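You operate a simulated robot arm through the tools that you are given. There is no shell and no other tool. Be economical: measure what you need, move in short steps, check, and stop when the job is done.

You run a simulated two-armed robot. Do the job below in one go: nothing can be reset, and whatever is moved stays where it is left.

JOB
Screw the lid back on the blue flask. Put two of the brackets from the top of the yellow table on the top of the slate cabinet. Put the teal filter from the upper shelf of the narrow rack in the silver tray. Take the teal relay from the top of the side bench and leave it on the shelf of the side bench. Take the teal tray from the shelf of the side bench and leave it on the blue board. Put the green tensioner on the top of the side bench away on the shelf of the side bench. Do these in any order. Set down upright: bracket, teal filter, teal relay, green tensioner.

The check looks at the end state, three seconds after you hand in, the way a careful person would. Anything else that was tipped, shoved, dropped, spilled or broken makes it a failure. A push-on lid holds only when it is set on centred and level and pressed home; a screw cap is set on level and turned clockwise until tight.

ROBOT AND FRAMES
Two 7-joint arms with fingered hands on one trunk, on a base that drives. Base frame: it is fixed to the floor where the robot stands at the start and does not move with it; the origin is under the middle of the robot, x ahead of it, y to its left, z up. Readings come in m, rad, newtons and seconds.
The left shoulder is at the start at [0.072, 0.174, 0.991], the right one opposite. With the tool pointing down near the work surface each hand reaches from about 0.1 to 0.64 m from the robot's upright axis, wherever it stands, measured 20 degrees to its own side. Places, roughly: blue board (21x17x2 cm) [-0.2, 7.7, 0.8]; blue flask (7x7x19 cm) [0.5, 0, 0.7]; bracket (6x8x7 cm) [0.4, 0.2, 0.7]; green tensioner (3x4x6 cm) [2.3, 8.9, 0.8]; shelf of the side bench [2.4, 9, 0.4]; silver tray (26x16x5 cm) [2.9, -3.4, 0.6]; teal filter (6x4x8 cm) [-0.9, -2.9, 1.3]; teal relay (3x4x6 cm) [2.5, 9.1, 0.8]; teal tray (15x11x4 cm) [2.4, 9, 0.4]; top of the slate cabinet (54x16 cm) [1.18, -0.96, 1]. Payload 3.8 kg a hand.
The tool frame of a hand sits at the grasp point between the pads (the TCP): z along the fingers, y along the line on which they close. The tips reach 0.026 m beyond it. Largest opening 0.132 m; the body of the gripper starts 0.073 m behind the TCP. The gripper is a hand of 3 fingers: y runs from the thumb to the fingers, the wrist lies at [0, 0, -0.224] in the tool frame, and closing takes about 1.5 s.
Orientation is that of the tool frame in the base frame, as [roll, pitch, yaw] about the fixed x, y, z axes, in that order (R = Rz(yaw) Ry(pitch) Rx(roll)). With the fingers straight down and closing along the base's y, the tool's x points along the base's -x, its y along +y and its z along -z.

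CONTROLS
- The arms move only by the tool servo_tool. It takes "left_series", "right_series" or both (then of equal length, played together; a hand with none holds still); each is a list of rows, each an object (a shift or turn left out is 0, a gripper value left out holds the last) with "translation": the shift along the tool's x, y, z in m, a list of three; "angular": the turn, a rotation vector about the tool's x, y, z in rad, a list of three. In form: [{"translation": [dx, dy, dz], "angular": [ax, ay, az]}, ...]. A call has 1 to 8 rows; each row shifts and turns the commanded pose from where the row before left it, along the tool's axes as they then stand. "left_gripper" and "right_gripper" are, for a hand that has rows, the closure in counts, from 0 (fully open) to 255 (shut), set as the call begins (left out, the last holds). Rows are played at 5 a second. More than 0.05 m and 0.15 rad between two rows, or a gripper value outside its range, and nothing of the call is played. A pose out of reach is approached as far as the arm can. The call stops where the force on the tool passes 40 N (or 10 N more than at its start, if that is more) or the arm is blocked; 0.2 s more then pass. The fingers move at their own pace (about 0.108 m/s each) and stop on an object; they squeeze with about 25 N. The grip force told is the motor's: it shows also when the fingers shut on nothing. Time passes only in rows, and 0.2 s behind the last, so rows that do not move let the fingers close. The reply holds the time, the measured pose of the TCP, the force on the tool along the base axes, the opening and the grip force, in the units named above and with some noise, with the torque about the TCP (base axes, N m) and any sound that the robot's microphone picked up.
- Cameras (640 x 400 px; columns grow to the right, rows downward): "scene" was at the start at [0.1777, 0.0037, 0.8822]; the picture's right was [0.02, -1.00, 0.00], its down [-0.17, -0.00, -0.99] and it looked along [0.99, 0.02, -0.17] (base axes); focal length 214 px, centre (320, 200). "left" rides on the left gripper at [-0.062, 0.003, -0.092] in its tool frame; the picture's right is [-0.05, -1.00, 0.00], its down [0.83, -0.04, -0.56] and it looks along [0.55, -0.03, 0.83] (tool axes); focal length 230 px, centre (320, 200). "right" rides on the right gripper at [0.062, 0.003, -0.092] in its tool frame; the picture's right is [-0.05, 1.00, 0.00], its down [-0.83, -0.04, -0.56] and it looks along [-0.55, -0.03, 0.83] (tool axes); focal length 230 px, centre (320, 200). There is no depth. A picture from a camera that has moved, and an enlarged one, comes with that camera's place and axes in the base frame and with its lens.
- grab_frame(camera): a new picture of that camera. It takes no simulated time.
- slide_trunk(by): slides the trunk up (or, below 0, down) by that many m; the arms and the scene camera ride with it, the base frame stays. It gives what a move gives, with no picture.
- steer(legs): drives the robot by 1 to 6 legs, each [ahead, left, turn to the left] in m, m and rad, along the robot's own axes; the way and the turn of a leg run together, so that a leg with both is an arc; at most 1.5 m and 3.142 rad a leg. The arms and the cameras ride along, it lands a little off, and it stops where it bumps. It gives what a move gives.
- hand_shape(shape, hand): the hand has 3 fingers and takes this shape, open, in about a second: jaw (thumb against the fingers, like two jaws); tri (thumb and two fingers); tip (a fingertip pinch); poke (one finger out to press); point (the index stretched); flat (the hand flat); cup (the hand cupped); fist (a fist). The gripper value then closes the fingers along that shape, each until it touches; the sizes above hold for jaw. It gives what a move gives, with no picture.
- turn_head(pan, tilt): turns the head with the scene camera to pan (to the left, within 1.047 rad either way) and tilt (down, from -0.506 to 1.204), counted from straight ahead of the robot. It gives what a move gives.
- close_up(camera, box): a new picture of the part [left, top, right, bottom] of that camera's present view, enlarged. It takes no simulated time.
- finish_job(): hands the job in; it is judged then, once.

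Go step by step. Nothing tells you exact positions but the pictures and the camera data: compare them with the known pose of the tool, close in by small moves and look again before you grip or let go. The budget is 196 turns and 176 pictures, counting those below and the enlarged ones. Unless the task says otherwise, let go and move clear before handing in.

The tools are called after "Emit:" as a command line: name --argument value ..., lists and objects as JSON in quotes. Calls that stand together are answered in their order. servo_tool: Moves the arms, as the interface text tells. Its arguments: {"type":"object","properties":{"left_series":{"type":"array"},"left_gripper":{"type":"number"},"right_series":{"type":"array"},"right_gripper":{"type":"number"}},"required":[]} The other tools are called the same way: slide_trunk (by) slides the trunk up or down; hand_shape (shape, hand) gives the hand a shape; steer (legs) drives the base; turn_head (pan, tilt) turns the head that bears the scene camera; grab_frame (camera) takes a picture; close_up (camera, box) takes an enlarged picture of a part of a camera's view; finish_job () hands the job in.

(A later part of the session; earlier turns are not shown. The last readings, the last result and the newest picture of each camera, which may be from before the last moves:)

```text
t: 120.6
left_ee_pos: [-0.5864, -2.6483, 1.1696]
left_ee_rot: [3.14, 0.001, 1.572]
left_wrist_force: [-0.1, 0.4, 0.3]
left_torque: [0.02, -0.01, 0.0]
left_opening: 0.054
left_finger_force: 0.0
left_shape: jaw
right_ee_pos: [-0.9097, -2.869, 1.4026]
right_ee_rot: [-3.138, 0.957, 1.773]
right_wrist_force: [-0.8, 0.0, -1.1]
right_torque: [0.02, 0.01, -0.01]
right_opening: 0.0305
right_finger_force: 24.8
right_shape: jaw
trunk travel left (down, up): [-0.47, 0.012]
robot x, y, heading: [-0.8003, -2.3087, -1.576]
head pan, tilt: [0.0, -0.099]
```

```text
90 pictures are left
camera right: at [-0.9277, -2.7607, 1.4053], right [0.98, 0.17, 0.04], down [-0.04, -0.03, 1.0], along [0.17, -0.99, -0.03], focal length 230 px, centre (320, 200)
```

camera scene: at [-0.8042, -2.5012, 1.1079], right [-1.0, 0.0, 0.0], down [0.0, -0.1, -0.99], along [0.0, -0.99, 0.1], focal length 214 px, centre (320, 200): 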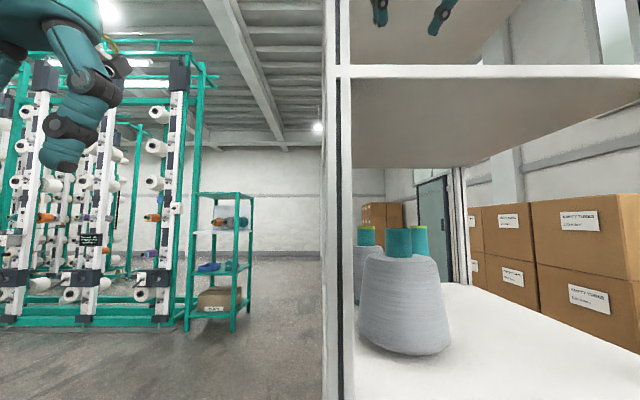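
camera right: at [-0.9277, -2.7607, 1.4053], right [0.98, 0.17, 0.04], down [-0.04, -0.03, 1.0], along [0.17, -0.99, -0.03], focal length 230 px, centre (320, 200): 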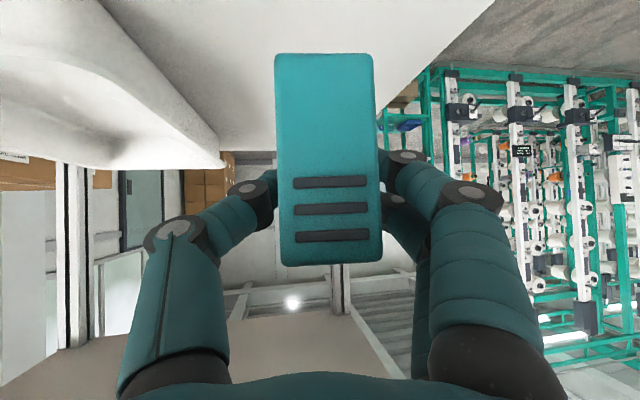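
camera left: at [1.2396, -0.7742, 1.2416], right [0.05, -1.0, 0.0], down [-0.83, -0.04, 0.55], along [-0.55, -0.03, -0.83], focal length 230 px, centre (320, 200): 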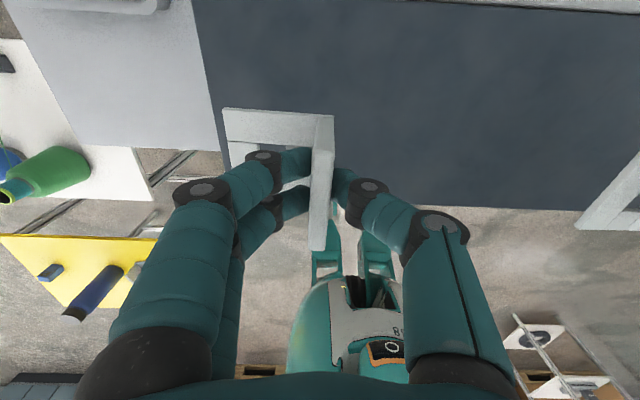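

Emit:
steer --legs '[[-0.5, 0, 0], [0, 0, 1.2]]'

Emit:
turn_head --pan 0 --tilt 0.15

Emit:
grab_frame --camera "scene"

```text
t: 126.6
left_ee_pos: [-0.4077, -1.72, 1.1696]
left_ee_rot: [3.141, 0.0, 2.785]
left_wrist_force: [1.3, 0.2, 0.1]
left_torque: [0.03, 0.03, 0.01]
left_opening: 0.0541
left_finger_force: 0.1
left_shape: jaw
right_ee_pos: [-0.3133, -2.0996, 1.402]
right_ee_rot: [-3.139, 0.958, 2.984]
right_wrist_force: [-0.7, 0.5, -0.7]
right_torque: [-0.01, 0.02, 0.0]
right_opening: 0.0302
right_finger_force: 24.6
right_shape: jaw
trunk travel left (down, up): [-0.47, 0.012]
robot x, y, heading: [-0.8064, -1.8034, -0.36]
head pan, tilt: [0.0, -0.099]
```

```text
t: 127.4
left_ee_pos: [-0.4073, -1.7207, 1.1685]
left_ee_rot: [3.14, 0.0, 2.785]
left_wrist_force: [0.3, 0.6, -0.9]
left_torque: [0.01, 0.02, 0.01]
left_opening: 0.0537
left_finger_force: 0.1
left_shape: jaw
right_ee_pos: [-0.3136, -2.0998, 1.4021]
right_ee_rot: [-3.138, 0.958, 2.984]
right_wrist_force: [0.5, 0.3, -1.4]
right_torque: [-0.01, -0.01, 0.0]
right_opening: 0.0304
right_finger_force: 24.7
right_shape: jaw
trunk travel left (down, up): [-0.47, 0.012]
robot x, y, heading: [-0.8072, -1.8105, -0.354]
head pan, tilt: [0.0, 0.15]
```

```text
89 pictures are left
camera scene: at [-0.6154, -1.8721, 1.0853], right [-0.35, -0.94, 0.0], down [-0.14, 0.05, -0.99], along [0.93, -0.35, -0.15], focal length 214 px, centre (320, 200)
```

scene: 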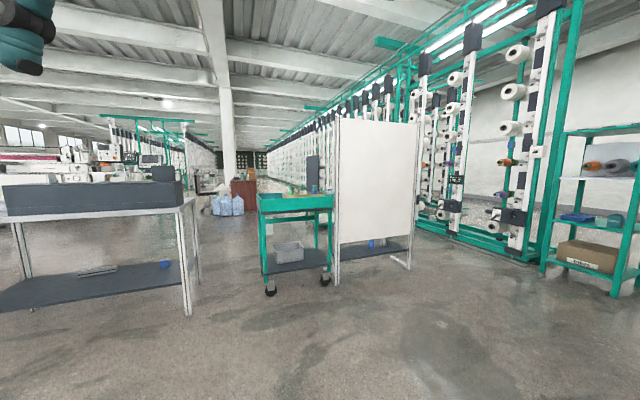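

Emit:
steer --legs '[[0, 0, -0.67], [1.5, 0, 0], [0.7, 0, 0.9]]'

Emit:
grab_frame --camera "scene"

```text
t: 140.1
left_ee_pos: [0.9106, -3.2903, 1.1704]
left_ee_rot: [-3.141, 0.002, 3.01]
left_wrist_force: [-0.2, -0.4, 0.2]
left_torque: [-0.03, -0.02, -0.02]
left_opening: 0.0538
left_finger_force: 0.2
left_shape: jaw
right_ee_pos: [1.0897, -3.6391, 1.4041]
right_ee_rot: [-3.139, 0.958, -3.071]
right_wrist_force: [-0.4, 0.0, -1.3]
right_torque: [0.03, -0.04, -0.01]
right_opening: 0.0303
right_finger_force: 25.1
right_shape: jaw
trunk travel left (down, up): [-0.47, 0.012]
robot x, y, heading: [0.5456, -3.4603, -0.128]
head pan, tilt: [0.0, 0.15]
cut short: leg 3
```

```text
88 pictures are left
camera scene: at [0.7434, -3.4843, 1.0853], right [-0.13, -0.99, 0.0], down [-0.15, 0.02, -0.99], along [0.98, -0.13, -0.15], focal length 214 px, centre (320, 200)
```

scene: 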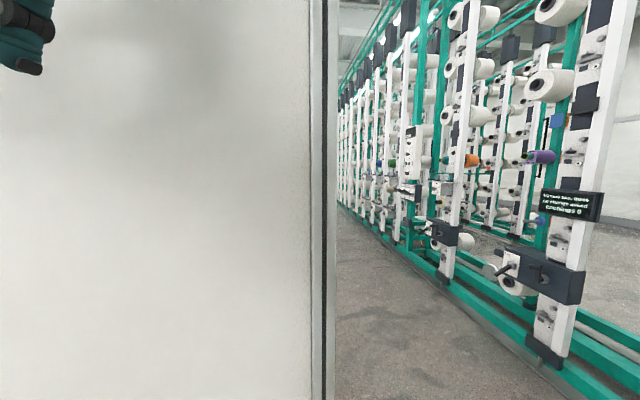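

The drive stopped short close to the white board. Checking the held filter, then backing off.

Emit:
grab_frame --camera "right"

Emit:
steer --legs '[[-0.35, 0, 0]]'

Emit:
grab_frame --camera "scene"

```text
87 pictures are left
camera right: at [0.9783, -3.6428, 1.4055], right [-0.04, 1.0, 0.04], down [0.03, -0.04, 1.0], along [1.0, 0.04, -0.02], focal length 230 px, centre (320, 200)
```

right: 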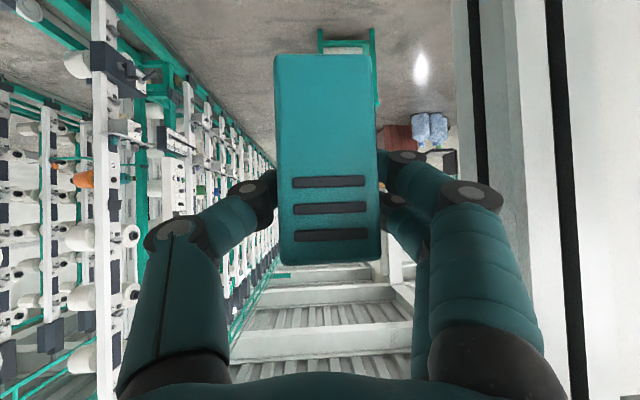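

```text
t: 142.3
left_ee_pos: [0.5679, -3.2444, 1.1692]
left_ee_rot: [-3.141, 0.0, 3.01]
left_wrist_force: [-0.4, 0.4, -0.8]
left_torque: [0.0, 0.0, 0.01]
left_opening: 0.0539
left_finger_force: 0.0
left_shape: jaw
right_ee_pos: [0.7452, -3.5928, 1.4027]
right_ee_rot: [-3.139, 0.957, -3.071]
right_wrist_force: [0.4, -0.3, -0.8]
right_torque: [0.04, -0.01, -0.03]
right_opening: 0.0303
right_finger_force: 24.5
right_shape: jaw
trunk travel left (down, up): [-0.47, 0.012]
robot x, y, heading: [0.2049, -3.4161, -0.132]
head pan, tilt: [0.0, 0.15]
```

```text
86 pictures are left
camera scene: at [0.3993, -3.4392, 1.0851], right [-0.13, -0.99, 0.0], down [-0.15, 0.02, -0.99], along [0.98, -0.13, -0.15], focal length 214 px, centre (320, 200)
```

scene: 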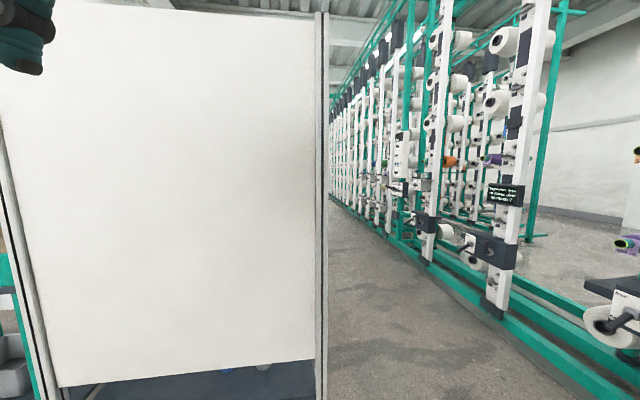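

Emit:
steer --legs '[[0, 0, 0.132], [0, -0.72, 0], [0.9, 0, 0]]'

Emit:
turn_head --pan 0.3 --tilt 0.2

Emit:
grab_frame --camera "scene"

```text
t: 154.0
left_ee_pos: [1.4467, -3.9141, 1.1692]
left_ee_rot: [3.141, 0.001, 3.138]
left_wrist_force: [0.7, 0.6, 0.2]
left_torque: [-0.03, -0.03, 0.02]
left_opening: 0.0538
left_finger_force: 0.1
left_shape: jaw
right_ee_pos: [1.6678, -4.2369, 1.4024]
right_ee_rot: [-3.138, 0.959, -2.941]
right_wrist_force: [0.2, 0.2, -1.5]
right_torque: [0.02, 0.0, 0.04]
right_opening: 0.0303
right_finger_force: 25.4
right_shape: jaw
trunk travel left (down, up): [-0.47, 0.012]
robot x, y, heading: [1.1053, -4.1292, -0.003]
head pan, tilt: [0.0, 0.15]
```

```text
t: 154.8
left_ee_pos: [1.4465, -3.9153, 1.171]
left_ee_rot: [3.14, 0.003, 3.138]
left_wrist_force: [0.0, -0.1, 0.4]
left_torque: [-0.01, 0.01, 0.0]
left_opening: 0.0541
left_finger_force: 0.1
left_shape: jaw
right_ee_pos: [1.6678, -4.2385, 1.4026]
right_ee_rot: [-3.138, 0.957, -2.943]
right_wrist_force: [1.6, 0.7, -0.4]
right_torque: [-0.01, 0.03, -0.03]
right_opening: 0.0302
right_finger_force: 25.2
right_shape: jaw
trunk travel left (down, up): [-0.47, 0.012]
robot x, y, heading: [1.107, -4.1308, -0.001]
head pan, tilt: [0.3, 0.201]
```

```text
85 pictures are left
camera scene: at [1.3018, -4.1011, 1.0805], right [0.29, -0.96, 0.0], down [-0.19, -0.06, -0.98], along [0.94, 0.29, -0.2], focal length 214 px, centre (320, 200)
```

scene: 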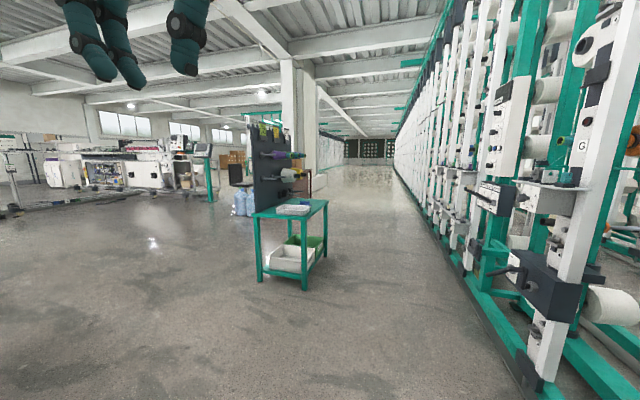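

The silver tray is on a small teal table at about (3.0, -3.35). I'll drive round to face it.

Emit:
steer --legs '[[0.8, 0, 0], [0.2, 0.75, 0]]'

Emit:
turn_head --pan 0 --tilt 0.5

Emit:
grab_frame --camera "scene"

```text
t: 165.7
left_ee_pos: [2.4642, -3.1754, 1.1687]
left_ee_rot: [-3.141, 0.002, 3.126]
left_wrist_force: [0.5, 0.3, -0.2]
left_torque: [-0.02, 0.03, 0.03]
left_opening: 0.0542
left_finger_force: 0.1
left_shape: jaw
right_ee_pos: [2.6823, -3.502, 1.4029]
right_ee_rot: [-3.14, 0.958, -2.956]
right_wrist_force: [-0.1, 0.3, -0.7]
right_torque: [0.0, -0.01, 0.0]
right_opening: 0.0299
right_finger_force: 25.0
right_shape: jaw
trunk travel left (down, up): [-0.47, 0.012]
robot x, y, heading: [2.1188, -3.3861, -0.017]
head pan, tilt: [0.3, 0.201]
```

```text
t: 166.5
left_ee_pos: [2.4643, -3.1758, 1.1705]
left_ee_rot: [-3.141, 0.002, 3.127]
left_wrist_force: [0.6, 1.1, -0.5]
left_torque: [0.0, -0.01, 0.01]
left_opening: 0.0538
left_finger_force: 0.0
left_shape: jaw
right_ee_pos: [2.6816, -3.5008, 1.4032]
right_ee_rot: [-3.14, 0.957, -2.955]
right_wrist_force: [-0.3, -0.6, -0.6]
right_torque: [0.01, 0.03, 0.03]
right_opening: 0.0301
right_finger_force: 24.7
right_shape: jaw
trunk travel left (down, up): [-0.47, 0.012]
robot x, y, heading: [2.1196, -3.3871, -0.02]
head pan, tilt: [0.0, 0.499]
```

```text
84 pictures are left
camera scene: at [2.3195, -3.3883, 1.0529], right [-0.01, -1.0, 0.0], down [-0.48, 0.01, -0.88], along [0.88, -0.01, -0.48], focal length 214 px, centre (320, 200)
```

scene: 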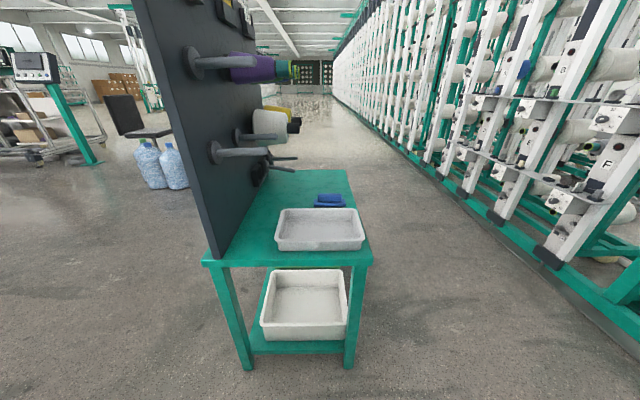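

Tray rim is about z 0.64, x 2.79–2.98, y -3.27 to -3.52, with pegs on its left reaching y about -3.3. I'll retract the left hand, edge closer and lower the trunk.

Emit:
servo_tool --left_series '[{"translation": [0.04, 0, 0]}, {"translation": [0.04, 0, 0]}, {"translation": [0.04, 0, 0]}, {}]'

Emit:
steer --legs '[[0.21, 0, 0.02]]'

Emit:
slide_trunk --by -0.25

Emit:
turn_head --pan 0 --tilt 0.6

Emit:
grab_frame --camera "scene"

Emit:
grab_frame --camera "right"

```text
t: 167.5
left_ee_pos: [2.3443, -3.1733, 1.1703]
left_ee_rot: [-3.141, 0.001, 3.124]
left_wrist_force: [0.0, -0.4, 0.2]
left_torque: [-0.01, -0.01, -0.03]
left_opening: 0.054
left_finger_force: 0.0
left_shape: jaw
right_ee_pos: [2.6817, -3.5024, 1.4017]
right_ee_rot: [-3.14, 0.956, -2.955]
right_wrist_force: [-0.1, -0.7, -1.2]
right_torque: [0.0, -0.01, -0.04]
right_opening: 0.03
right_finger_force: 25.0
right_shape: jaw
trunk travel left (down, up): [-0.47, 0.012]
robot x, y, heading: [2.1188, -3.3873, -0.011]
head pan, tilt: [0.0, 0.499]
```

```text
t: 169.2
left_ee_pos: [2.5482, -3.1714, 1.1717]
left_ee_rot: [3.141, 0.0, -3.139]
left_wrist_force: [-0.9, 0.1, 0.3]
left_torque: [0.0, 0.0, 0.04]
left_opening: 0.0537
left_finger_force: 0.0
left_shape: jaw
right_ee_pos: [2.8919, -3.4923, 1.4034]
right_ee_rot: [-3.138, 0.96, -2.936]
right_wrist_force: [1.0, 0.0, 0.0]
right_torque: [-0.01, -0.01, 0.01]
right_opening: 0.03
right_finger_force: 25.0
right_shape: jaw
trunk travel left (down, up): [-0.47, 0.012]
robot x, y, heading: [2.3316, -3.3892, 0.004]
head pan, tilt: [0.0, 0.499]
```

```text
t: 170.8
left_ee_pos: [2.5554, -3.1722, 0.9996]
left_ee_rot: [-3.134, 0.007, -3.141]
left_wrist_force: [13.2, -7.5, -1.9]
left_torque: [0.06, 0.25, -0.53]
left_opening: 0.0509
left_finger_force: 0.2
left_shape: jaw
right_ee_pos: [2.8962, -3.4923, 1.2265]
right_ee_rot: [3.14, 0.948, -2.938]
right_wrist_force: [-0.5, 0.4, -0.7]
right_torque: [-0.02, 0.0, 0.02]
right_opening: 0.03
right_finger_force: 25.0
right_shape: jaw
trunk travel left (down, up): [-0.3, 0.182]
robot x, y, heading: [2.3306, -3.3869, 0.003]
head pan, tilt: [0.0, 0.499]
stopped: the force on the tool passed its limit at 57 N (the readings are from after the stop); the commanded pose is now the measured one
```

```text
t: 171.5
left_ee_pos: [2.5526, -3.171, 0.9996]
left_ee_rot: [-3.138, 0.007, -3.14]
left_wrist_force: [21.2, -8.7, -0.9]
left_torque: [0.18, 0.39, -0.92]
left_opening: 0.0509
left_finger_force: 0.1
left_shape: jaw
right_ee_pos: [2.896, -3.4917, 1.2288]
right_ee_rot: [-3.142, 0.95, -2.937]
right_wrist_force: [0.6, 0.5, -2.0]
right_torque: [0.0, 0.02, 0.01]
right_opening: 0.0303
right_finger_force: 25.1
right_shape: jaw
trunk travel left (down, up): [-0.3, 0.182]
robot x, y, heading: [2.3313, -3.3887, 0.002]
head pan, tilt: [0.0, 0.6]
```

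```text
83 pictures are left
camera scene: at [2.504, -3.3859, 0.8421], right [0.0, -1.0, 0.0], down [-0.56, 0.0, -0.83], along [0.83, 0.0, -0.56], focal length 214 px, centre (320, 200)
```

scene: 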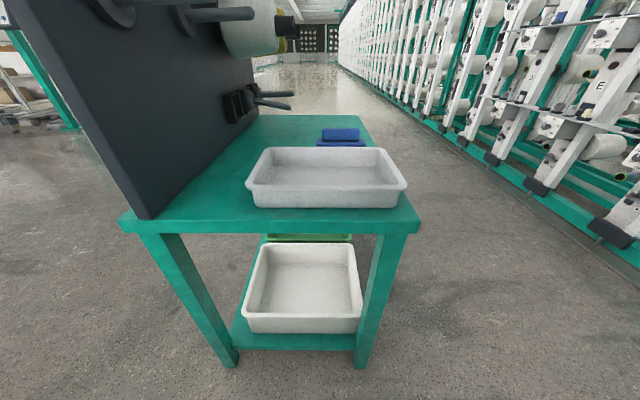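

```text
82 pictures are left
camera right: at [2.7874, -3.5114, 1.2319], right [-0.17, 0.98, 0.04], down [0.04, -0.04, 1.0], along [0.98, 0.17, -0.03], focal length 230 px, centre (320, 200)
```

right: 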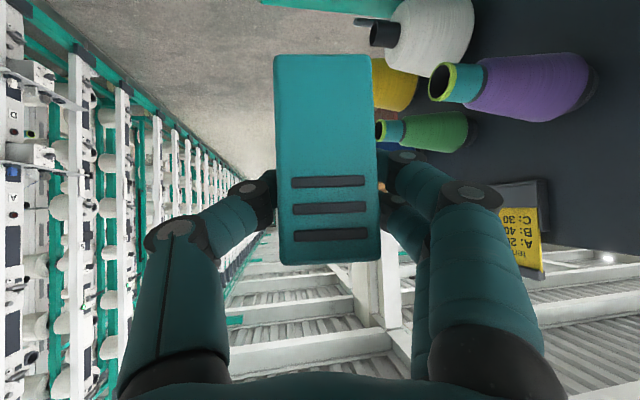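

The left hand touched the robot's own lower body. I'll ease it forward and up.

Emit:
servo_tool --left_series '[{"translation": [-0.02, 0, -0.01]}, {"translation": [-0.03, 0, -0.03]}, {"translation": [-0.01, 0, -0.04]}, {"translation": [0, 0, -0.04]}, {}]'

Emit:
grab_frame --camera "left"

```text
t: 172.7
left_ee_pos: [2.614, -3.1703, 1.1199]
left_ee_rot: [-3.136, 0.004, -3.139]
left_wrist_force: [1.0, -0.5, -0.2]
left_torque: [-0.01, 0.0, 0.04]
left_opening: 0.054
left_finger_force: 0.0
left_shape: jaw
right_ee_pos: [2.8965, -3.4913, 1.2289]
right_ee_rot: [3.141, 0.95, -2.94]
right_wrist_force: [-0.5, -0.3, -1.4]
right_torque: [0.02, -0.01, 0.02]
right_opening: 0.0304
right_finger_force: 25.9
right_shape: jaw
trunk travel left (down, up): [-0.3, 0.182]
robot x, y, heading: [2.3334, -3.3879, 0.003]
head pan, tilt: [0.0, 0.6]
```

```text
81 pictures are left
camera left: at [2.6741, -3.1663, 1.2122], right [0.05, -1.0, 0.0], down [-0.83, -0.04, 0.55], along [-0.55, -0.03, -0.83], focal length 230 px, centre (320, 200)
```

left: 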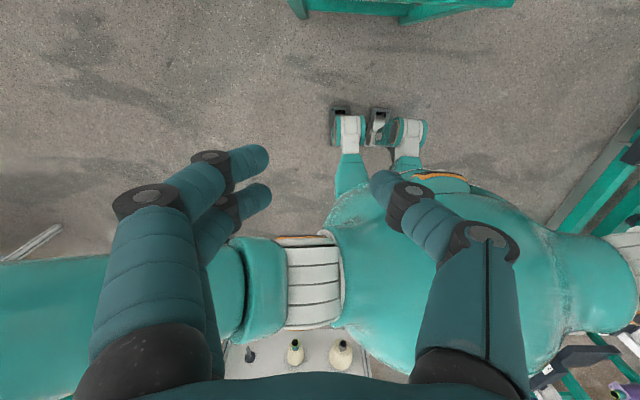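

The hand is free again. The right hand now descends toward the tray, staying clear of the pegs.

Emit:
servo_tool --right_series '[{"translation": [0.0376, 0.003, 0.0246]}, {"translation": [0.0376, 0.003, 0.0246]}, {"translation": [0.0376, 0.003, 0.0246]}, {"translation": [0.0376, 0.003, 0.0246]}, {"translation": [0.0376, 0.003, 0.0246]}, {"translation": [0.0376, 0.003, 0.0246]}, {"translation": [0.0376, 0.003, 0.0246]}, {"translation": [0.0376, 0.003, 0.0246]}]'

Emit:
grab_frame --camera "scene"

```text
t: 174.5
left_ee_pos: [2.6117, -3.1713, 1.1205]
left_ee_rot: [-3.137, 0.004, -3.141]
left_wrist_force: [-0.2, -1.1, 0.3]
left_torque: [0.02, 0.0, -0.01]
left_opening: 0.0541
left_finger_force: 0.2
left_shape: jaw
right_ee_pos: [2.878, -3.4717, 0.8683]
right_ee_rot: [-3.139, 0.95, -2.939]
right_wrist_force: [0.0, -0.1, -0.5]
right_torque: [-0.04, -0.02, 0.01]
right_opening: 0.0302
right_finger_force: 25.5
right_shape: jaw
trunk travel left (down, up): [-0.3, 0.182]
robot x, y, heading: [2.3312, -3.3887, -0.001]
head pan, tilt: [0.0, 0.6]
```

```text
80 pictures are left
camera scene: at [2.504, -3.386, 0.8421], right [0.0, -1.0, 0.0], down [-0.56, 0.0, -0.83], along [0.83, 0.0, -0.56], focal length 214 px, centre (320, 200)
```

scene: 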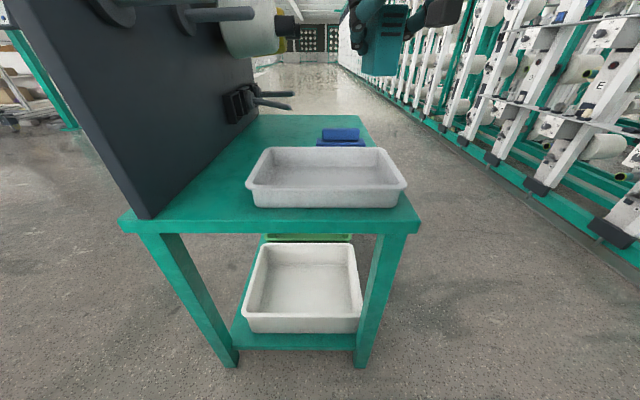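

Emit:
servo_tool --right_series '[{"translation": [0.0244, 0.002, 0.0174]}, {"translation": [0.0244, 0.002, 0.0174]}, {"translation": [0.0244, 0.002, 0.0174]}, {}]'

Emit:
close_up --camera "scene" --box '[200, 40, 460, 230]'

Emit:
grab_frame --camera "right"

```text
t: 175.5
left_ee_pos: [2.6129, -3.1709, 1.1201]
left_ee_rot: [-3.138, 0.004, -3.139]
left_wrist_force: [-0.2, -0.5, 0.6]
left_torque: [-0.01, 0.03, 0.0]
left_opening: 0.054
left_finger_force: 0.1
left_shape: jaw
right_ee_pos: [2.8758, -3.465, 0.7802]
right_ee_rot: [-3.14, 0.952, -2.939]
right_wrist_force: [-0.2, 0.8, -0.8]
right_torque: [-0.02, -0.01, 0.01]
right_opening: 0.0303
right_finger_force: 25.0
right_shape: jaw
trunk travel left (down, up): [-0.3, 0.182]
robot x, y, heading: [2.3284, -3.3869, 0.006]
head pan, tilt: [0.0, 0.6]
```

```text
2.11 times, centred on (330, 135) of scene
camera zoom: at [2.5039, -3.3859, 0.8421], right [0.0, -1.0, 0.0], down [-0.56, 0.0, -0.83], along [0.83, 0.0, -0.56], focal length 452 px, centre (299, 337)
```

zoom: 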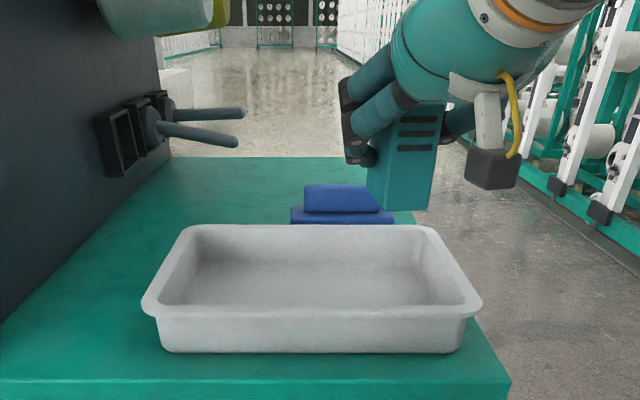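

```text
78 pictures are left
camera right: at [2.7671, -3.485, 0.7826], right [-0.17, 0.98, 0.04], down [0.04, -0.04, 1.0], along [0.98, 0.17, -0.03], focal length 230 px, centre (320, 200)
```

right: 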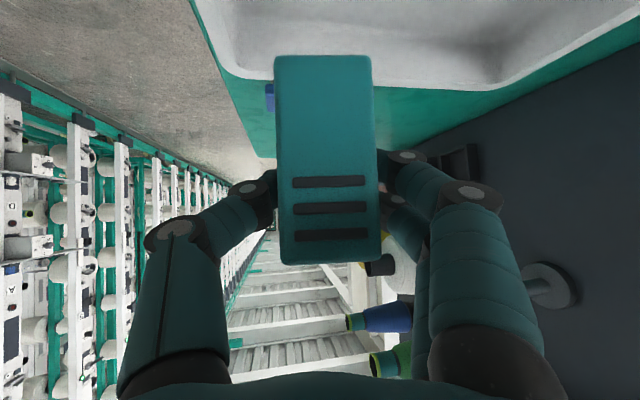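

Emit:
servo_tool --right_series '[{"translation": [-0.0035, 0.028, 0.011]}, {"translation": [0.02, 0, 0.0145]}, {"translation": [0.02, 0, 0.0145]}, {"translation": [0.013, 0, 0.0092]}, {}]'

Emit:
close_up --camera "scene" --box '[200, 40, 460, 230]'

```text
t: 176.7
left_ee_pos: [2.6128, -3.1718, 1.1202]
left_ee_rot: [-3.14, 0.004, -3.141]
left_wrist_force: [-0.2, -0.2, -0.4]
left_torque: [0.02, 0.0, 0.03]
left_opening: 0.0539
left_finger_force: 0.0
left_shape: jaw
right_ee_pos: [2.9038, -3.4419, 0.7529]
right_ee_rot: [-3.139, 0.937, -2.934]
right_wrist_force: [-0.7, 1.2, -1.3]
right_torque: [-0.01, -0.03, -0.04]
right_opening: 0.03
right_finger_force: 24.9
right_shape: jaw
right hand out of reach, approached as far as the arm can: row 2, 3, 4
trunk travel left (down, up): [-0.3, 0.182]
robot x, y, heading: [2.3285, -3.3889, 0.002]
head pan, tilt: [0.0, 0.6]
```

```text
2.11 times, centred on (330, 135) of scene
camera zoom: at [2.504, -3.3858, 0.8421], right [0.0, -1.0, 0.0], down [-0.56, 0.0, -0.83], along [0.83, 0.0, -0.56], focal length 452 px, centre (299, 337)
```

zoom: 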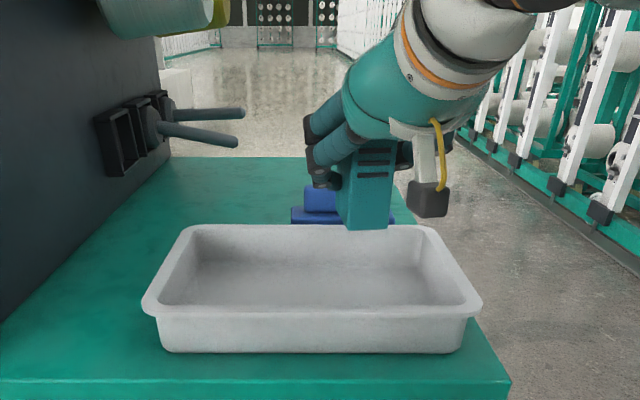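

Arm reach is limited here, so I'll use the trunk to go down.

Emit:
slide_trunk --by -0.045

Emit:
close_up --camera "scene" --box '[200, 40, 460, 230]'

Emit:
grab_frame --camera "right"

```text
t: 177.6
left_ee_pos: [2.6157, -3.1713, 1.0733]
left_ee_rot: [-3.137, -0.005, 3.141]
left_wrist_force: [0.1, -0.3, -0.6]
left_torque: [-0.03, 0.0, 0.0]
left_opening: 0.0539
left_finger_force: 0.2
left_shape: jaw
right_ee_pos: [2.8995, -3.4415, 0.6915]
right_ee_rot: [3.128, 0.898, -2.948]
right_wrist_force: [-0.2, 0.0, -0.8]
right_torque: [-0.02, -0.02, -0.02]
right_opening: 0.0301
right_finger_force: 25.0
right_shape: jaw
trunk travel left (down, up): [-0.255, 0.227]
robot x, y, heading: [2.3297, -3.3891, 0.001]
head pan, tilt: [0.0, 0.6]
```

```text
2.11 times, centred on (330, 135) of scene
camera zoom: at [2.5014, -3.3859, 0.7994], right [0.0, -1.0, 0.0], down [-0.56, 0.0, -0.83], along [0.83, 0.0, -0.56], focal length 452 px, centre (299, 337)
```

zoom: 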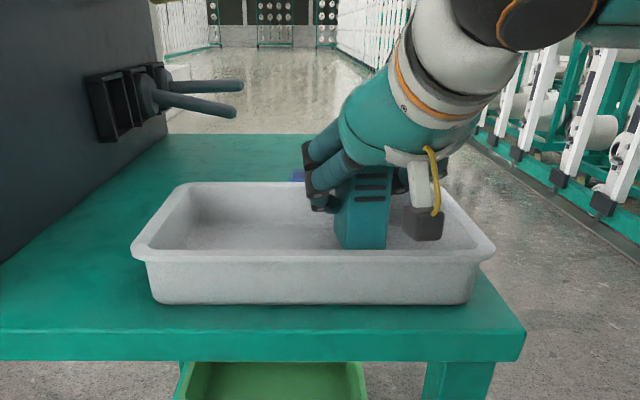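

```text
75 pictures are left
camera right: at [2.7914, -3.4607, 0.6995], right [-0.17, 0.98, 0.05], down [0.09, -0.03, 1.0], along [0.98, 0.18, -0.09], focal length 230 px, centre (320, 200)
```

right: 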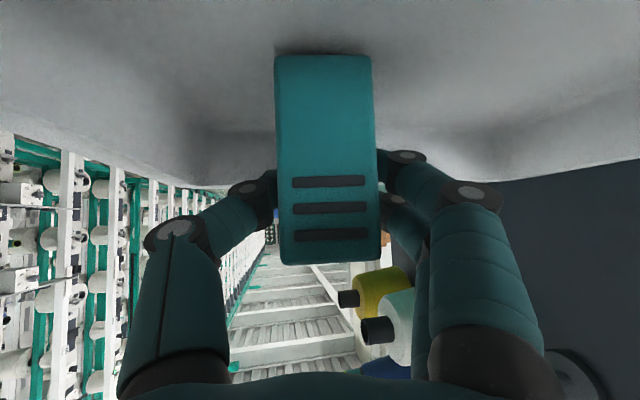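

Emit:
servo_tool --right_series '[{"translation": [0.0034, 0.001, -0.0048], "angular": [0, -0.03, 0]}, {"translation": [0.0034, 0.001, -0.0048], "angular": [0, -0.025, 0]}, {}]'

```text
t: 178.4
left_ee_pos: [2.6166, -3.1722, 1.0738]
left_ee_rot: [-3.135, -0.002, -3.139]
left_wrist_force: [-0.5, -0.6, -0.8]
left_torque: [-0.02, 0.0, -0.04]
left_opening: 0.0536
left_finger_force: 0.0
left_shape: jaw
right_ee_pos: [2.9017, -3.4438, 0.7161]
right_ee_rot: [3.128, 0.94, -2.945]
right_wrist_force: [0.6, 0.5, -0.5]
right_torque: [-0.01, -0.05, 0.02]
right_opening: 0.0301
right_finger_force: 24.6
right_shape: jaw
right hand out of reach, approached as far as the arm can: row 1, 2
trunk travel left (down, up): [-0.255, 0.227]
robot x, y, heading: [2.3336, -3.3886, 0.002]
head pan, tilt: [0.0, 0.6]
```

Emit:
slide_trunk --by -0.025

Emit:
close_up --camera "scene" --box '[200, 40, 460, 230]'

```text
t: 179.1
left_ee_pos: [2.6163, -3.1724, 1.0477]
left_ee_rot: [-3.134, -0.006, -3.14]
left_wrist_force: [-1.3, -0.2, 0.0]
left_torque: [-0.04, -0.02, 0.01]
left_opening: 0.0537
left_finger_force: 0.1
left_shape: jaw
right_ee_pos: [2.9021, -3.4428, 0.6842]
right_ee_rot: [3.114, 0.927, -2.954]
right_wrist_force: [1.0, -1.1, 15.9]
right_torque: [-0.04, -0.27, -0.02]
right_opening: 0.0305
right_finger_force: 24.9
right_shape: jaw
trunk travel left (down, up): [-0.23, 0.252]
robot x, y, heading: [2.3338, -3.3859, 0.005]
head pan, tilt: [0.0, 0.6]
```

```text
2.11 times, centred on (330, 135) of scene
camera zoom: at [2.5004, -3.3858, 0.7754], right [0.0, -1.0, 0.0], down [-0.56, 0.0, -0.83], along [0.83, 0.0, -0.56], focal length 452 px, centre (299, 337)
```

zoom: 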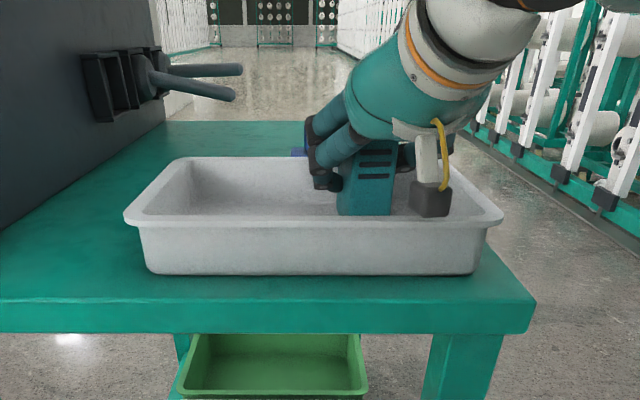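

The filter rests on the tray floor, with the contact force centred ahead of the TCP under the filter. Releasing.

Emit:
servo_tool --right_series '[{}, {}, {}]' --right_gripper 150

Emit:
grab_frame --camera "right"

Emit:
close_up --camera "scene" --box '[200, 40, 460, 230]'

```text
t: 179.9
left_ee_pos: [2.6181, -3.1724, 1.0451]
left_ee_rot: [-3.133, -0.008, -3.141]
left_wrist_force: [0.3, 0.2, 0.8]
left_torque: [0.02, -0.03, 0.02]
left_opening: 0.054
left_finger_force: 0.0
left_shape: jaw
right_ee_pos: [2.8987, -3.4432, 0.6788]
right_ee_rot: [3.12, 0.914, -2.949]
right_wrist_force: [-0.1, 0.1, -0.5]
right_torque: [-0.01, -0.03, 0.0]
right_opening: 0.0539
right_finger_force: 0.2
right_shape: jaw
trunk travel left (down, up): [-0.23, 0.252]
robot x, y, heading: [2.3311, -3.387, 0.004]
head pan, tilt: [0.0, 0.6]
```

```text
73 pictures are left
camera right: at [2.7915, -3.4639, 0.6869], right [-0.17, 0.98, 0.05], down [0.08, -0.04, 1.0], along [0.98, 0.18, -0.07], focal length 230 px, centre (320, 200)
```

right: 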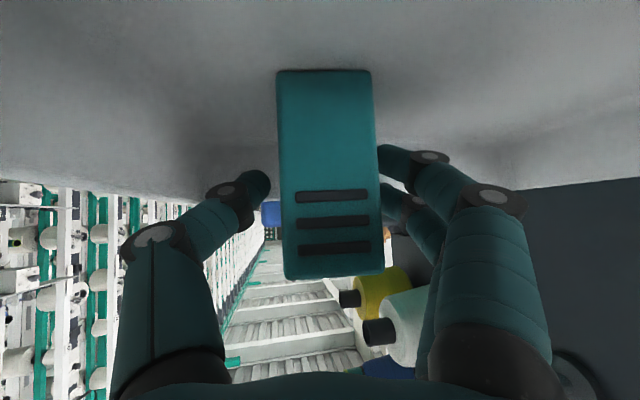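

```text
2.11 times, centred on (330, 135) of scene
camera zoom: at [2.501, -3.3859, 0.7751], right [0.0, -1.0, 0.0], down [-0.56, 0.0, -0.83], along [0.83, 0.0, -0.56], focal length 452 px, centre (299, 337)
```

zoom: 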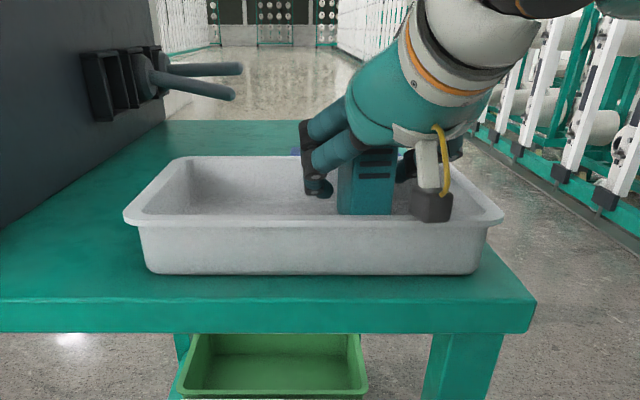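

Filter stands free. Withdrawing back along the tool axis.

Emit:
servo_tool --right_series '[{"translation": [0, 0, -0.03]}, {"translation": [0, 0, -0.035]}, {"translation": [0, 0, -0.035]}, {"translation": [-0.03, 0, -0.02]}, {"translation": [-0.03, 0, -0.02]}, {}]'

Emit:
slide_trunk --by 0.15

Emit:
grab_frame --camera "scene"

```text
t: 181.3
left_ee_pos: [2.6176, -3.1712, 1.0455]
left_ee_rot: [-3.134, -0.006, -3.14]
left_wrist_force: [-0.1, -0.1, 0.6]
left_torque: [0.01, 0.01, 0.02]
left_opening: 0.0536
left_finger_force: 0.1
left_shape: jaw
right_ee_pos: [2.8287, -3.4594, 0.8142]
right_ee_rot: [3.12, 0.916, -2.949]
right_wrist_force: [0.4, -0.2, -0.5]
right_torque: [-0.01, 0.02, 0.0]
right_opening: 0.0537
right_finger_force: 0.0
right_shape: jaw
right hand out of reach, approached as far as the arm can: row 4
trunk travel left (down, up): [-0.23, 0.252]
robot x, y, heading: [2.3306, -3.3889, 0.001]
head pan, tilt: [0.0, 0.6]
```

```text
t: 183.0
left_ee_pos: [2.6173, -3.1725, 1.1956]
left_ee_rot: [-3.133, -0.01, -3.139]
left_wrist_force: [0.1, 0.7, -0.1]
left_torque: [0.04, 0.03, -0.02]
left_opening: 0.0538
left_finger_force: 0.1
left_shape: jaw
right_ee_pos: [2.8312, -3.4586, 0.9631]
right_ee_rot: [3.121, 0.916, -2.951]
right_wrist_force: [0.3, 0.2, 1.1]
right_torque: [-0.03, -0.01, 0.01]
right_opening: 0.0537
right_finger_force: 0.0
right_shape: jaw
trunk travel left (down, up): [-0.38, 0.102]
robot x, y, heading: [2.3303, -3.3883, 0.003]
head pan, tilt: [0.0, 0.6]
```

```text
71 pictures are left
camera scene: at [2.5134, -3.3858, 0.9245], right [0.0, -1.0, 0.0], down [-0.57, 0.0, -0.82], along [0.82, 0.0, -0.57], focal length 214 px, centre (320, 200)
```

scene: 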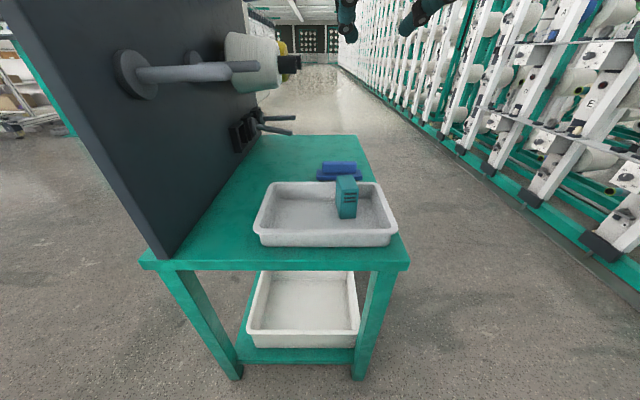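

Filter stands upright in the tray. Next is the side bench near (2.4, 9), so I'll back off, turn and look for a route.

Emit:
steer --legs '[[-0.5, 0, 0], [0, 0, 1.57]]'

Emit:
turn_head --pan 0 --tilt 0.1

Emit:
grab_frame --camera "scene"

```text
t: 189.8
left_ee_pos: [1.6064, -3.112, 1.1957]
left_ee_rot: [-3.134, -0.009, -1.54]
left_wrist_force: [0.9, 0.7, -0.4]
left_torque: [0.02, 0.02, -0.02]
left_opening: 0.054
left_finger_force: 0.1
left_shape: jaw
right_ee_pos: [1.886, -2.8905, 0.962]
right_ee_rot: [3.12, 0.916, -1.351]
right_wrist_force: [-0.1, 0.4, 0.7]
right_torque: [0.01, 0.01, -0.06]
right_opening: 0.0543
right_finger_force: 0.0
right_shape: jaw
trunk travel left (down, up): [-0.38, 0.102]
robot x, y, heading: [1.8286, -3.3934, 1.604]
head pan, tilt: [0.0, 0.6]
```

```text
t: 190.8
left_ee_pos: [1.6053, -3.1122, 1.1955]
left_ee_rot: [-3.133, -0.008, -1.539]
left_wrist_force: [1.0, 1.3, -0.1]
left_torque: [0.0, 0.03, 0.02]
left_opening: 0.0538
left_finger_force: 0.0
left_shape: jaw
right_ee_pos: [1.8871, -2.8908, 0.9624]
right_ee_rot: [3.121, 0.918, -1.352]
right_wrist_force: [-0.3, -0.1, 0.6]
right_torque: [-0.01, -0.01, 0.0]
right_opening: 0.0539
right_finger_force: 0.0
right_shape: jaw
trunk travel left (down, up): [-0.38, 0.102]
robot x, y, heading: [1.8305, -3.3945, 1.604]
head pan, tilt: [0.0, 0.099]
```

```text
70 pictures are left
camera scene: at [1.8219, -3.2036, 0.9707], right [1.0, 0.03, 0.0], down [0.0, -0.1, -0.99], along [-0.03, 0.99, -0.1], focal length 214 px, centre (320, 200)
```

scene: 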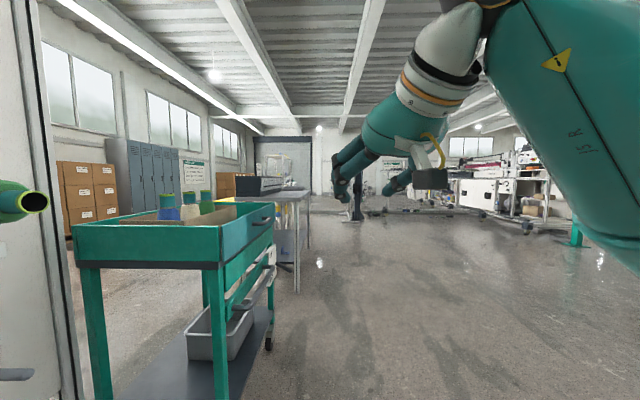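

Emit:
steer --legs '[[0, -0.6, -0.034], [1.5, 0, 0], [1.3, 0, 0]]'

Emit:
grab_frame --camera "scene"

```text
t: 196.1
left_ee_pos: [2.1983, -3.0957, 1.1949]
left_ee_rot: [-3.132, -0.01, -1.569]
left_wrist_force: [0.1, 0.0, -0.5]
left_torque: [-0.02, -0.01, -0.03]
left_opening: 0.054
left_finger_force: 0.1
left_shape: jaw
right_ee_pos: [2.4807, -2.8833, 0.9638]
right_ee_rot: [3.108, 0.918, -1.381]
right_wrist_force: [-0.7, -1.0, -0.8]
right_torque: [-0.01, -0.01, 0.05]
right_opening: 0.0539
right_finger_force: 0.2
right_shape: jaw
trunk travel left (down, up): [-0.38, 0.102]
robot x, y, heading: [2.4167, -3.3826, 1.571]
head pan, tilt: [0.0, 0.099]
stopped in leg 1: the robot was blocked; the commanded pose is now the measured one
```

```text
69 pictures are left
camera scene: at [2.411, -3.1934, 0.9708], right [1.0, 0.0, 0.0], down [0.0, -0.1, -1.0], along [0.0, 1.0, -0.1], focal length 214 px, centre (320, 200)
```

scene: 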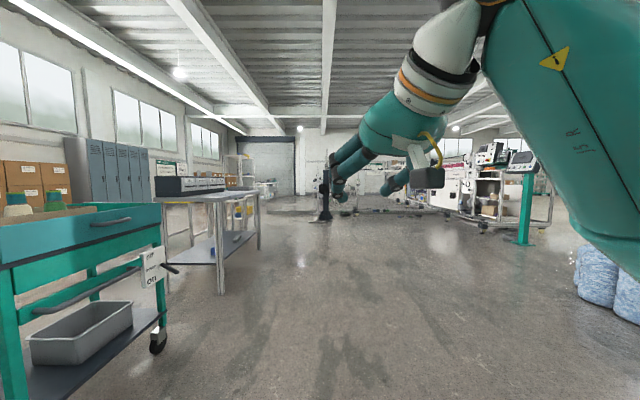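

I bumped sideways against the small table. I'll step away and check nothing moved.

Emit:
steer --legs '[[0, 0.15, 0]]'

Emit:
turn_head --pan -1.04 --tilt 0.6

Emit:
grab_frame --camera "scene"

```text
t: 198.1
left_ee_pos: [2.047, -3.0948, 1.1962]
left_ee_rot: [-3.134, -0.007, -1.57]
left_wrist_force: [0.0, 0.7, -0.8]
left_torque: [-0.03, 0.03, 0.0]
left_opening: 0.054
left_finger_force: 0.0
left_shape: jaw
right_ee_pos: [2.3308, -2.8835, 0.9635]
right_ee_rot: [3.108, 0.917, -1.383]
right_wrist_force: [-0.3, -0.5, -0.1]
right_torque: [-0.03, 0.01, 0.0]
right_opening: 0.0539
right_finger_force: 0.0
right_shape: jaw
trunk travel left (down, up): [-0.38, 0.102]
robot x, y, heading: [2.2601, -3.3828, 1.577]
head pan, tilt: [0.0, 0.099]
```

```text
t: 199.3
left_ee_pos: [2.0478, -3.096, 1.1964]
left_ee_rot: [-3.133, -0.009, -1.569]
left_wrist_force: [0.1, -0.4, 0.7]
left_torque: [-0.02, 0.05, -0.01]
left_opening: 0.0539
left_finger_force: 0.1
left_shape: jaw
right_ee_pos: [2.3315, -2.8842, 0.964]
right_ee_rot: [3.107, 0.918, -1.383]
right_wrist_force: [0.2, -0.2, 0.1]
right_torque: [-0.01, 0.06, -0.02]
right_opening: 0.0539
right_finger_force: 0.0
right_shape: jaw
trunk travel left (down, up): [-0.38, 0.102]
robot x, y, heading: [2.264, -3.3844, 1.575]
head pan, tilt: [-1.04, 0.6]
```

```text
68 pictures are left
camera scene: at [2.3375, -3.2407, 0.9246], right [0.51, -0.86, 0.0], down [-0.49, -0.29, -0.83], along [0.71, 0.42, -0.56], focal length 214 px, centre (320, 200)
```

scene: 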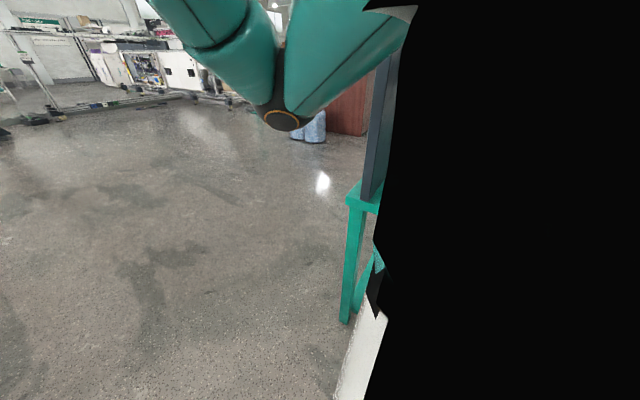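

Emit:
steer --legs '[[0, 0.3, 0], [0, 0, -1.2]]'

Emit:
turn_head --pan -0.35 --tilt 0.4

Emit:
grab_frame --camera "scene"

```text
t: 205.6
left_ee_pos: [2.1443, -3.08, 1.1959]
left_ee_rot: [-3.133, -0.011, -2.772]
left_wrist_force: [-0.8, 1.1, 0.5]
left_torque: [0.01, 0.0, -0.03]
left_opening: 0.0537
left_finger_force: 0.1
left_shape: jaw
right_ee_pos: [2.4447, -3.2662, 0.962]
right_ee_rot: [3.108, 0.917, -2.585]
right_wrist_force: [-0.4, -0.2, 0.0]
right_torque: [-0.01, 0.0, -0.03]
right_opening: 0.0538
right_finger_force: 0.1
right_shape: jaw
trunk travel left (down, up): [-0.38, 0.102]
robot x, y, heading: [1.9529, -3.3824, 0.372]
head pan, tilt: [-1.04, 0.6]
```

```text
t: 206.7
left_ee_pos: [2.1442, -3.0798, 1.1955]
left_ee_rot: [-3.132, -0.009, -2.772]
left_wrist_force: [-0.3, -0.7, -0.1]
left_torque: [0.04, 0.0, -0.05]
left_opening: 0.054
left_finger_force: 0.1
left_shape: jaw
right_ee_pos: [2.4449, -3.266, 0.9648]
right_ee_rot: [3.108, 0.919, -2.584]
right_wrist_force: [-0.3, -0.5, 0.1]
right_torque: [-0.02, 0.0, -0.01]
right_opening: 0.0539
right_finger_force: 0.1
right_shape: jaw
trunk travel left (down, up): [-0.38, 0.102]
robot x, y, heading: [1.956, -3.3841, 0.372]
head pan, tilt: [-0.351, 0.4]
```

```text
67 pictures are left
camera scene: at [2.1349, -3.3455, 0.9428], right [0.02, -1.0, 0.0], down [-0.39, -0.01, -0.92], along [0.92, 0.02, -0.39], focal length 214 px, centre (320, 200)
```

scene: 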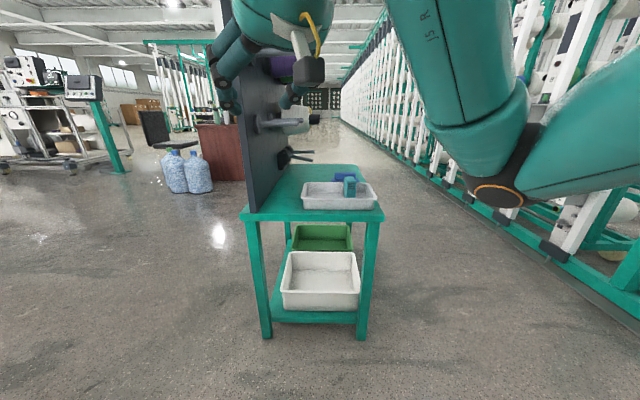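

Table, tray and filter are undisturbed. Heading north along x about 2.45.

Emit:
steer --legs '[[0, 0, 1.2], [0.4, -0.12, 0], [0.45, -0.38, 0], [1.5, 0, 0], [1.2, 0, 0]]'

Emit:
turn_head --pan 0.2 --tilt 0.1

Emit:
grab_frame --camera "scene"

```text
t: 228.6
left_ee_pos: [2.3074, 0.4723, 1.1962]
left_ee_rot: [-3.133, -0.01, -1.611]
left_wrist_force: [-0.9, 0.2, -0.2]
left_torque: [0.02, 0.01, 0.0]
left_opening: 0.0539
left_finger_force: 0.1
left_shape: jaw
right_ee_pos: [2.5994, 0.6728, 0.9644]
right_ee_rot: [3.109, 0.918, -1.423]
right_wrist_force: [-0.4, -0.1, -0.1]
right_torque: [-0.01, -0.01, 0.02]
right_opening: 0.0536
right_finger_force: 0.0
right_shape: jaw
trunk travel left (down, up): [-0.38, 0.102]
robot x, y, heading: [2.5166, 0.1784, 1.534]
head pan, tilt: [-0.351, 0.4]
```

```text
t: 229.5
left_ee_pos: [2.3072, 0.473, 1.1948]
left_ee_rot: [-3.132, -0.01, -1.61]
left_wrist_force: [1.0, 0.3, 0.0]
left_torque: [0.0, 0.02, -0.01]
left_opening: 0.054
left_finger_force: 0.1
left_shape: jaw
right_ee_pos: [2.6, 0.6729, 0.9648]
right_ee_rot: [3.107, 0.918, -1.424]
right_wrist_force: [0.4, -0.8, 0.0]
right_torque: [0.0, -0.05, -0.02]
right_opening: 0.0541
right_finger_force: 0.0
right_shape: jaw
trunk travel left (down, up): [-0.38, 0.102]
robot x, y, heading: [2.5116, 0.175, 1.537]
head pan, tilt: [0.201, 0.099]
```

```text
66 pictures are left
camera scene: at [2.4981, 0.3652, 0.9707], right [0.99, 0.16, 0.0], down [0.02, -0.1, -0.99], along [-0.16, 0.98, -0.1], focal length 214 px, centre (320, 200)
```

scene: 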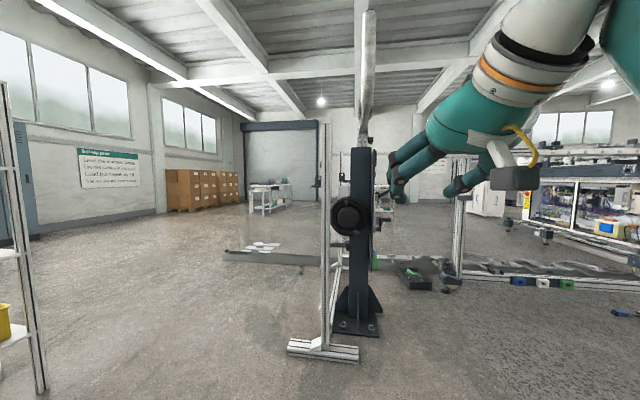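

A post and a floor rail block straight ahead, so I'll go round to the left.

Emit:
steer --legs '[[0.395, 0.9, 0.03], [1.3, 0.07, 0], [0.4, 1.3, 0]]'

Emit:
turn_head --pan 0 --tilt 0.1

Emit:
grab_frame --camera "scene"

```text
t: 239.7
left_ee_pos: [1.4076, 1.0736, 1.2032]
left_ee_rot: [3.134, 0.006, -1.565]
left_wrist_force: [1.0, -0.1, 0.1]
left_torque: [0.02, -0.01, 0.03]
left_opening: 0.0542
left_finger_force: 0.0
left_shape: jaw
right_ee_pos: [1.6862, 1.2879, 0.9652]
right_ee_rot: [3.073, 0.928, -1.408]
right_wrist_force: [0.4, -0.2, 0.1]
right_torque: [-0.01, 0.01, 0.0]
right_opening: 0.0544
right_finger_force: 0.0
right_shape: jaw
trunk travel left (down, up): [-0.38, 0.102]
robot x, y, heading: [1.5936, 0.7981, 1.576]
head pan, tilt: [0.201, 0.099]
stopped in leg 2: the robot was blocked; the commanded pose is now the measured one
```

```text
t: 240.5
left_ee_pos: [1.4076, 1.0748, 1.2038]
left_ee_rot: [3.134, 0.001, -1.562]
left_wrist_force: [-0.3, -0.4, -0.6]
left_torque: [-0.02, -0.01, 0.0]
left_opening: 0.0542
left_finger_force: 0.0
left_shape: jaw
right_ee_pos: [1.6861, 1.2899, 0.9653]
right_ee_rot: [3.071, 0.929, -1.409]
right_wrist_force: [0.2, 0.4, 0.6]
right_torque: [0.03, 0.01, -0.03]
right_opening: 0.0545
right_finger_force: 0.1
right_shape: jaw
trunk travel left (down, up): [-0.38, 0.102]
robot x, y, heading: [1.6008, 0.7994, 1.577]
head pan, tilt: [0.0, 0.099]
```

```text
65 pictures are left
camera scene: at [1.6163, 0.9802, 0.9714], right [1.0, 0.01, -0.02], down [-0.02, -0.09, -1.0], along [-0.01, 1.0, -0.09], focal length 214 px, centre (320, 200)
```

scene: 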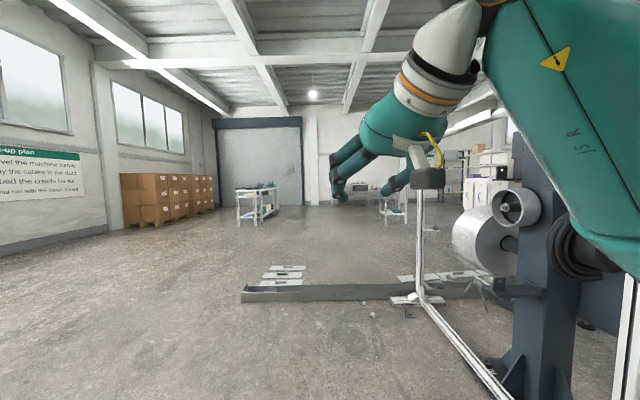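

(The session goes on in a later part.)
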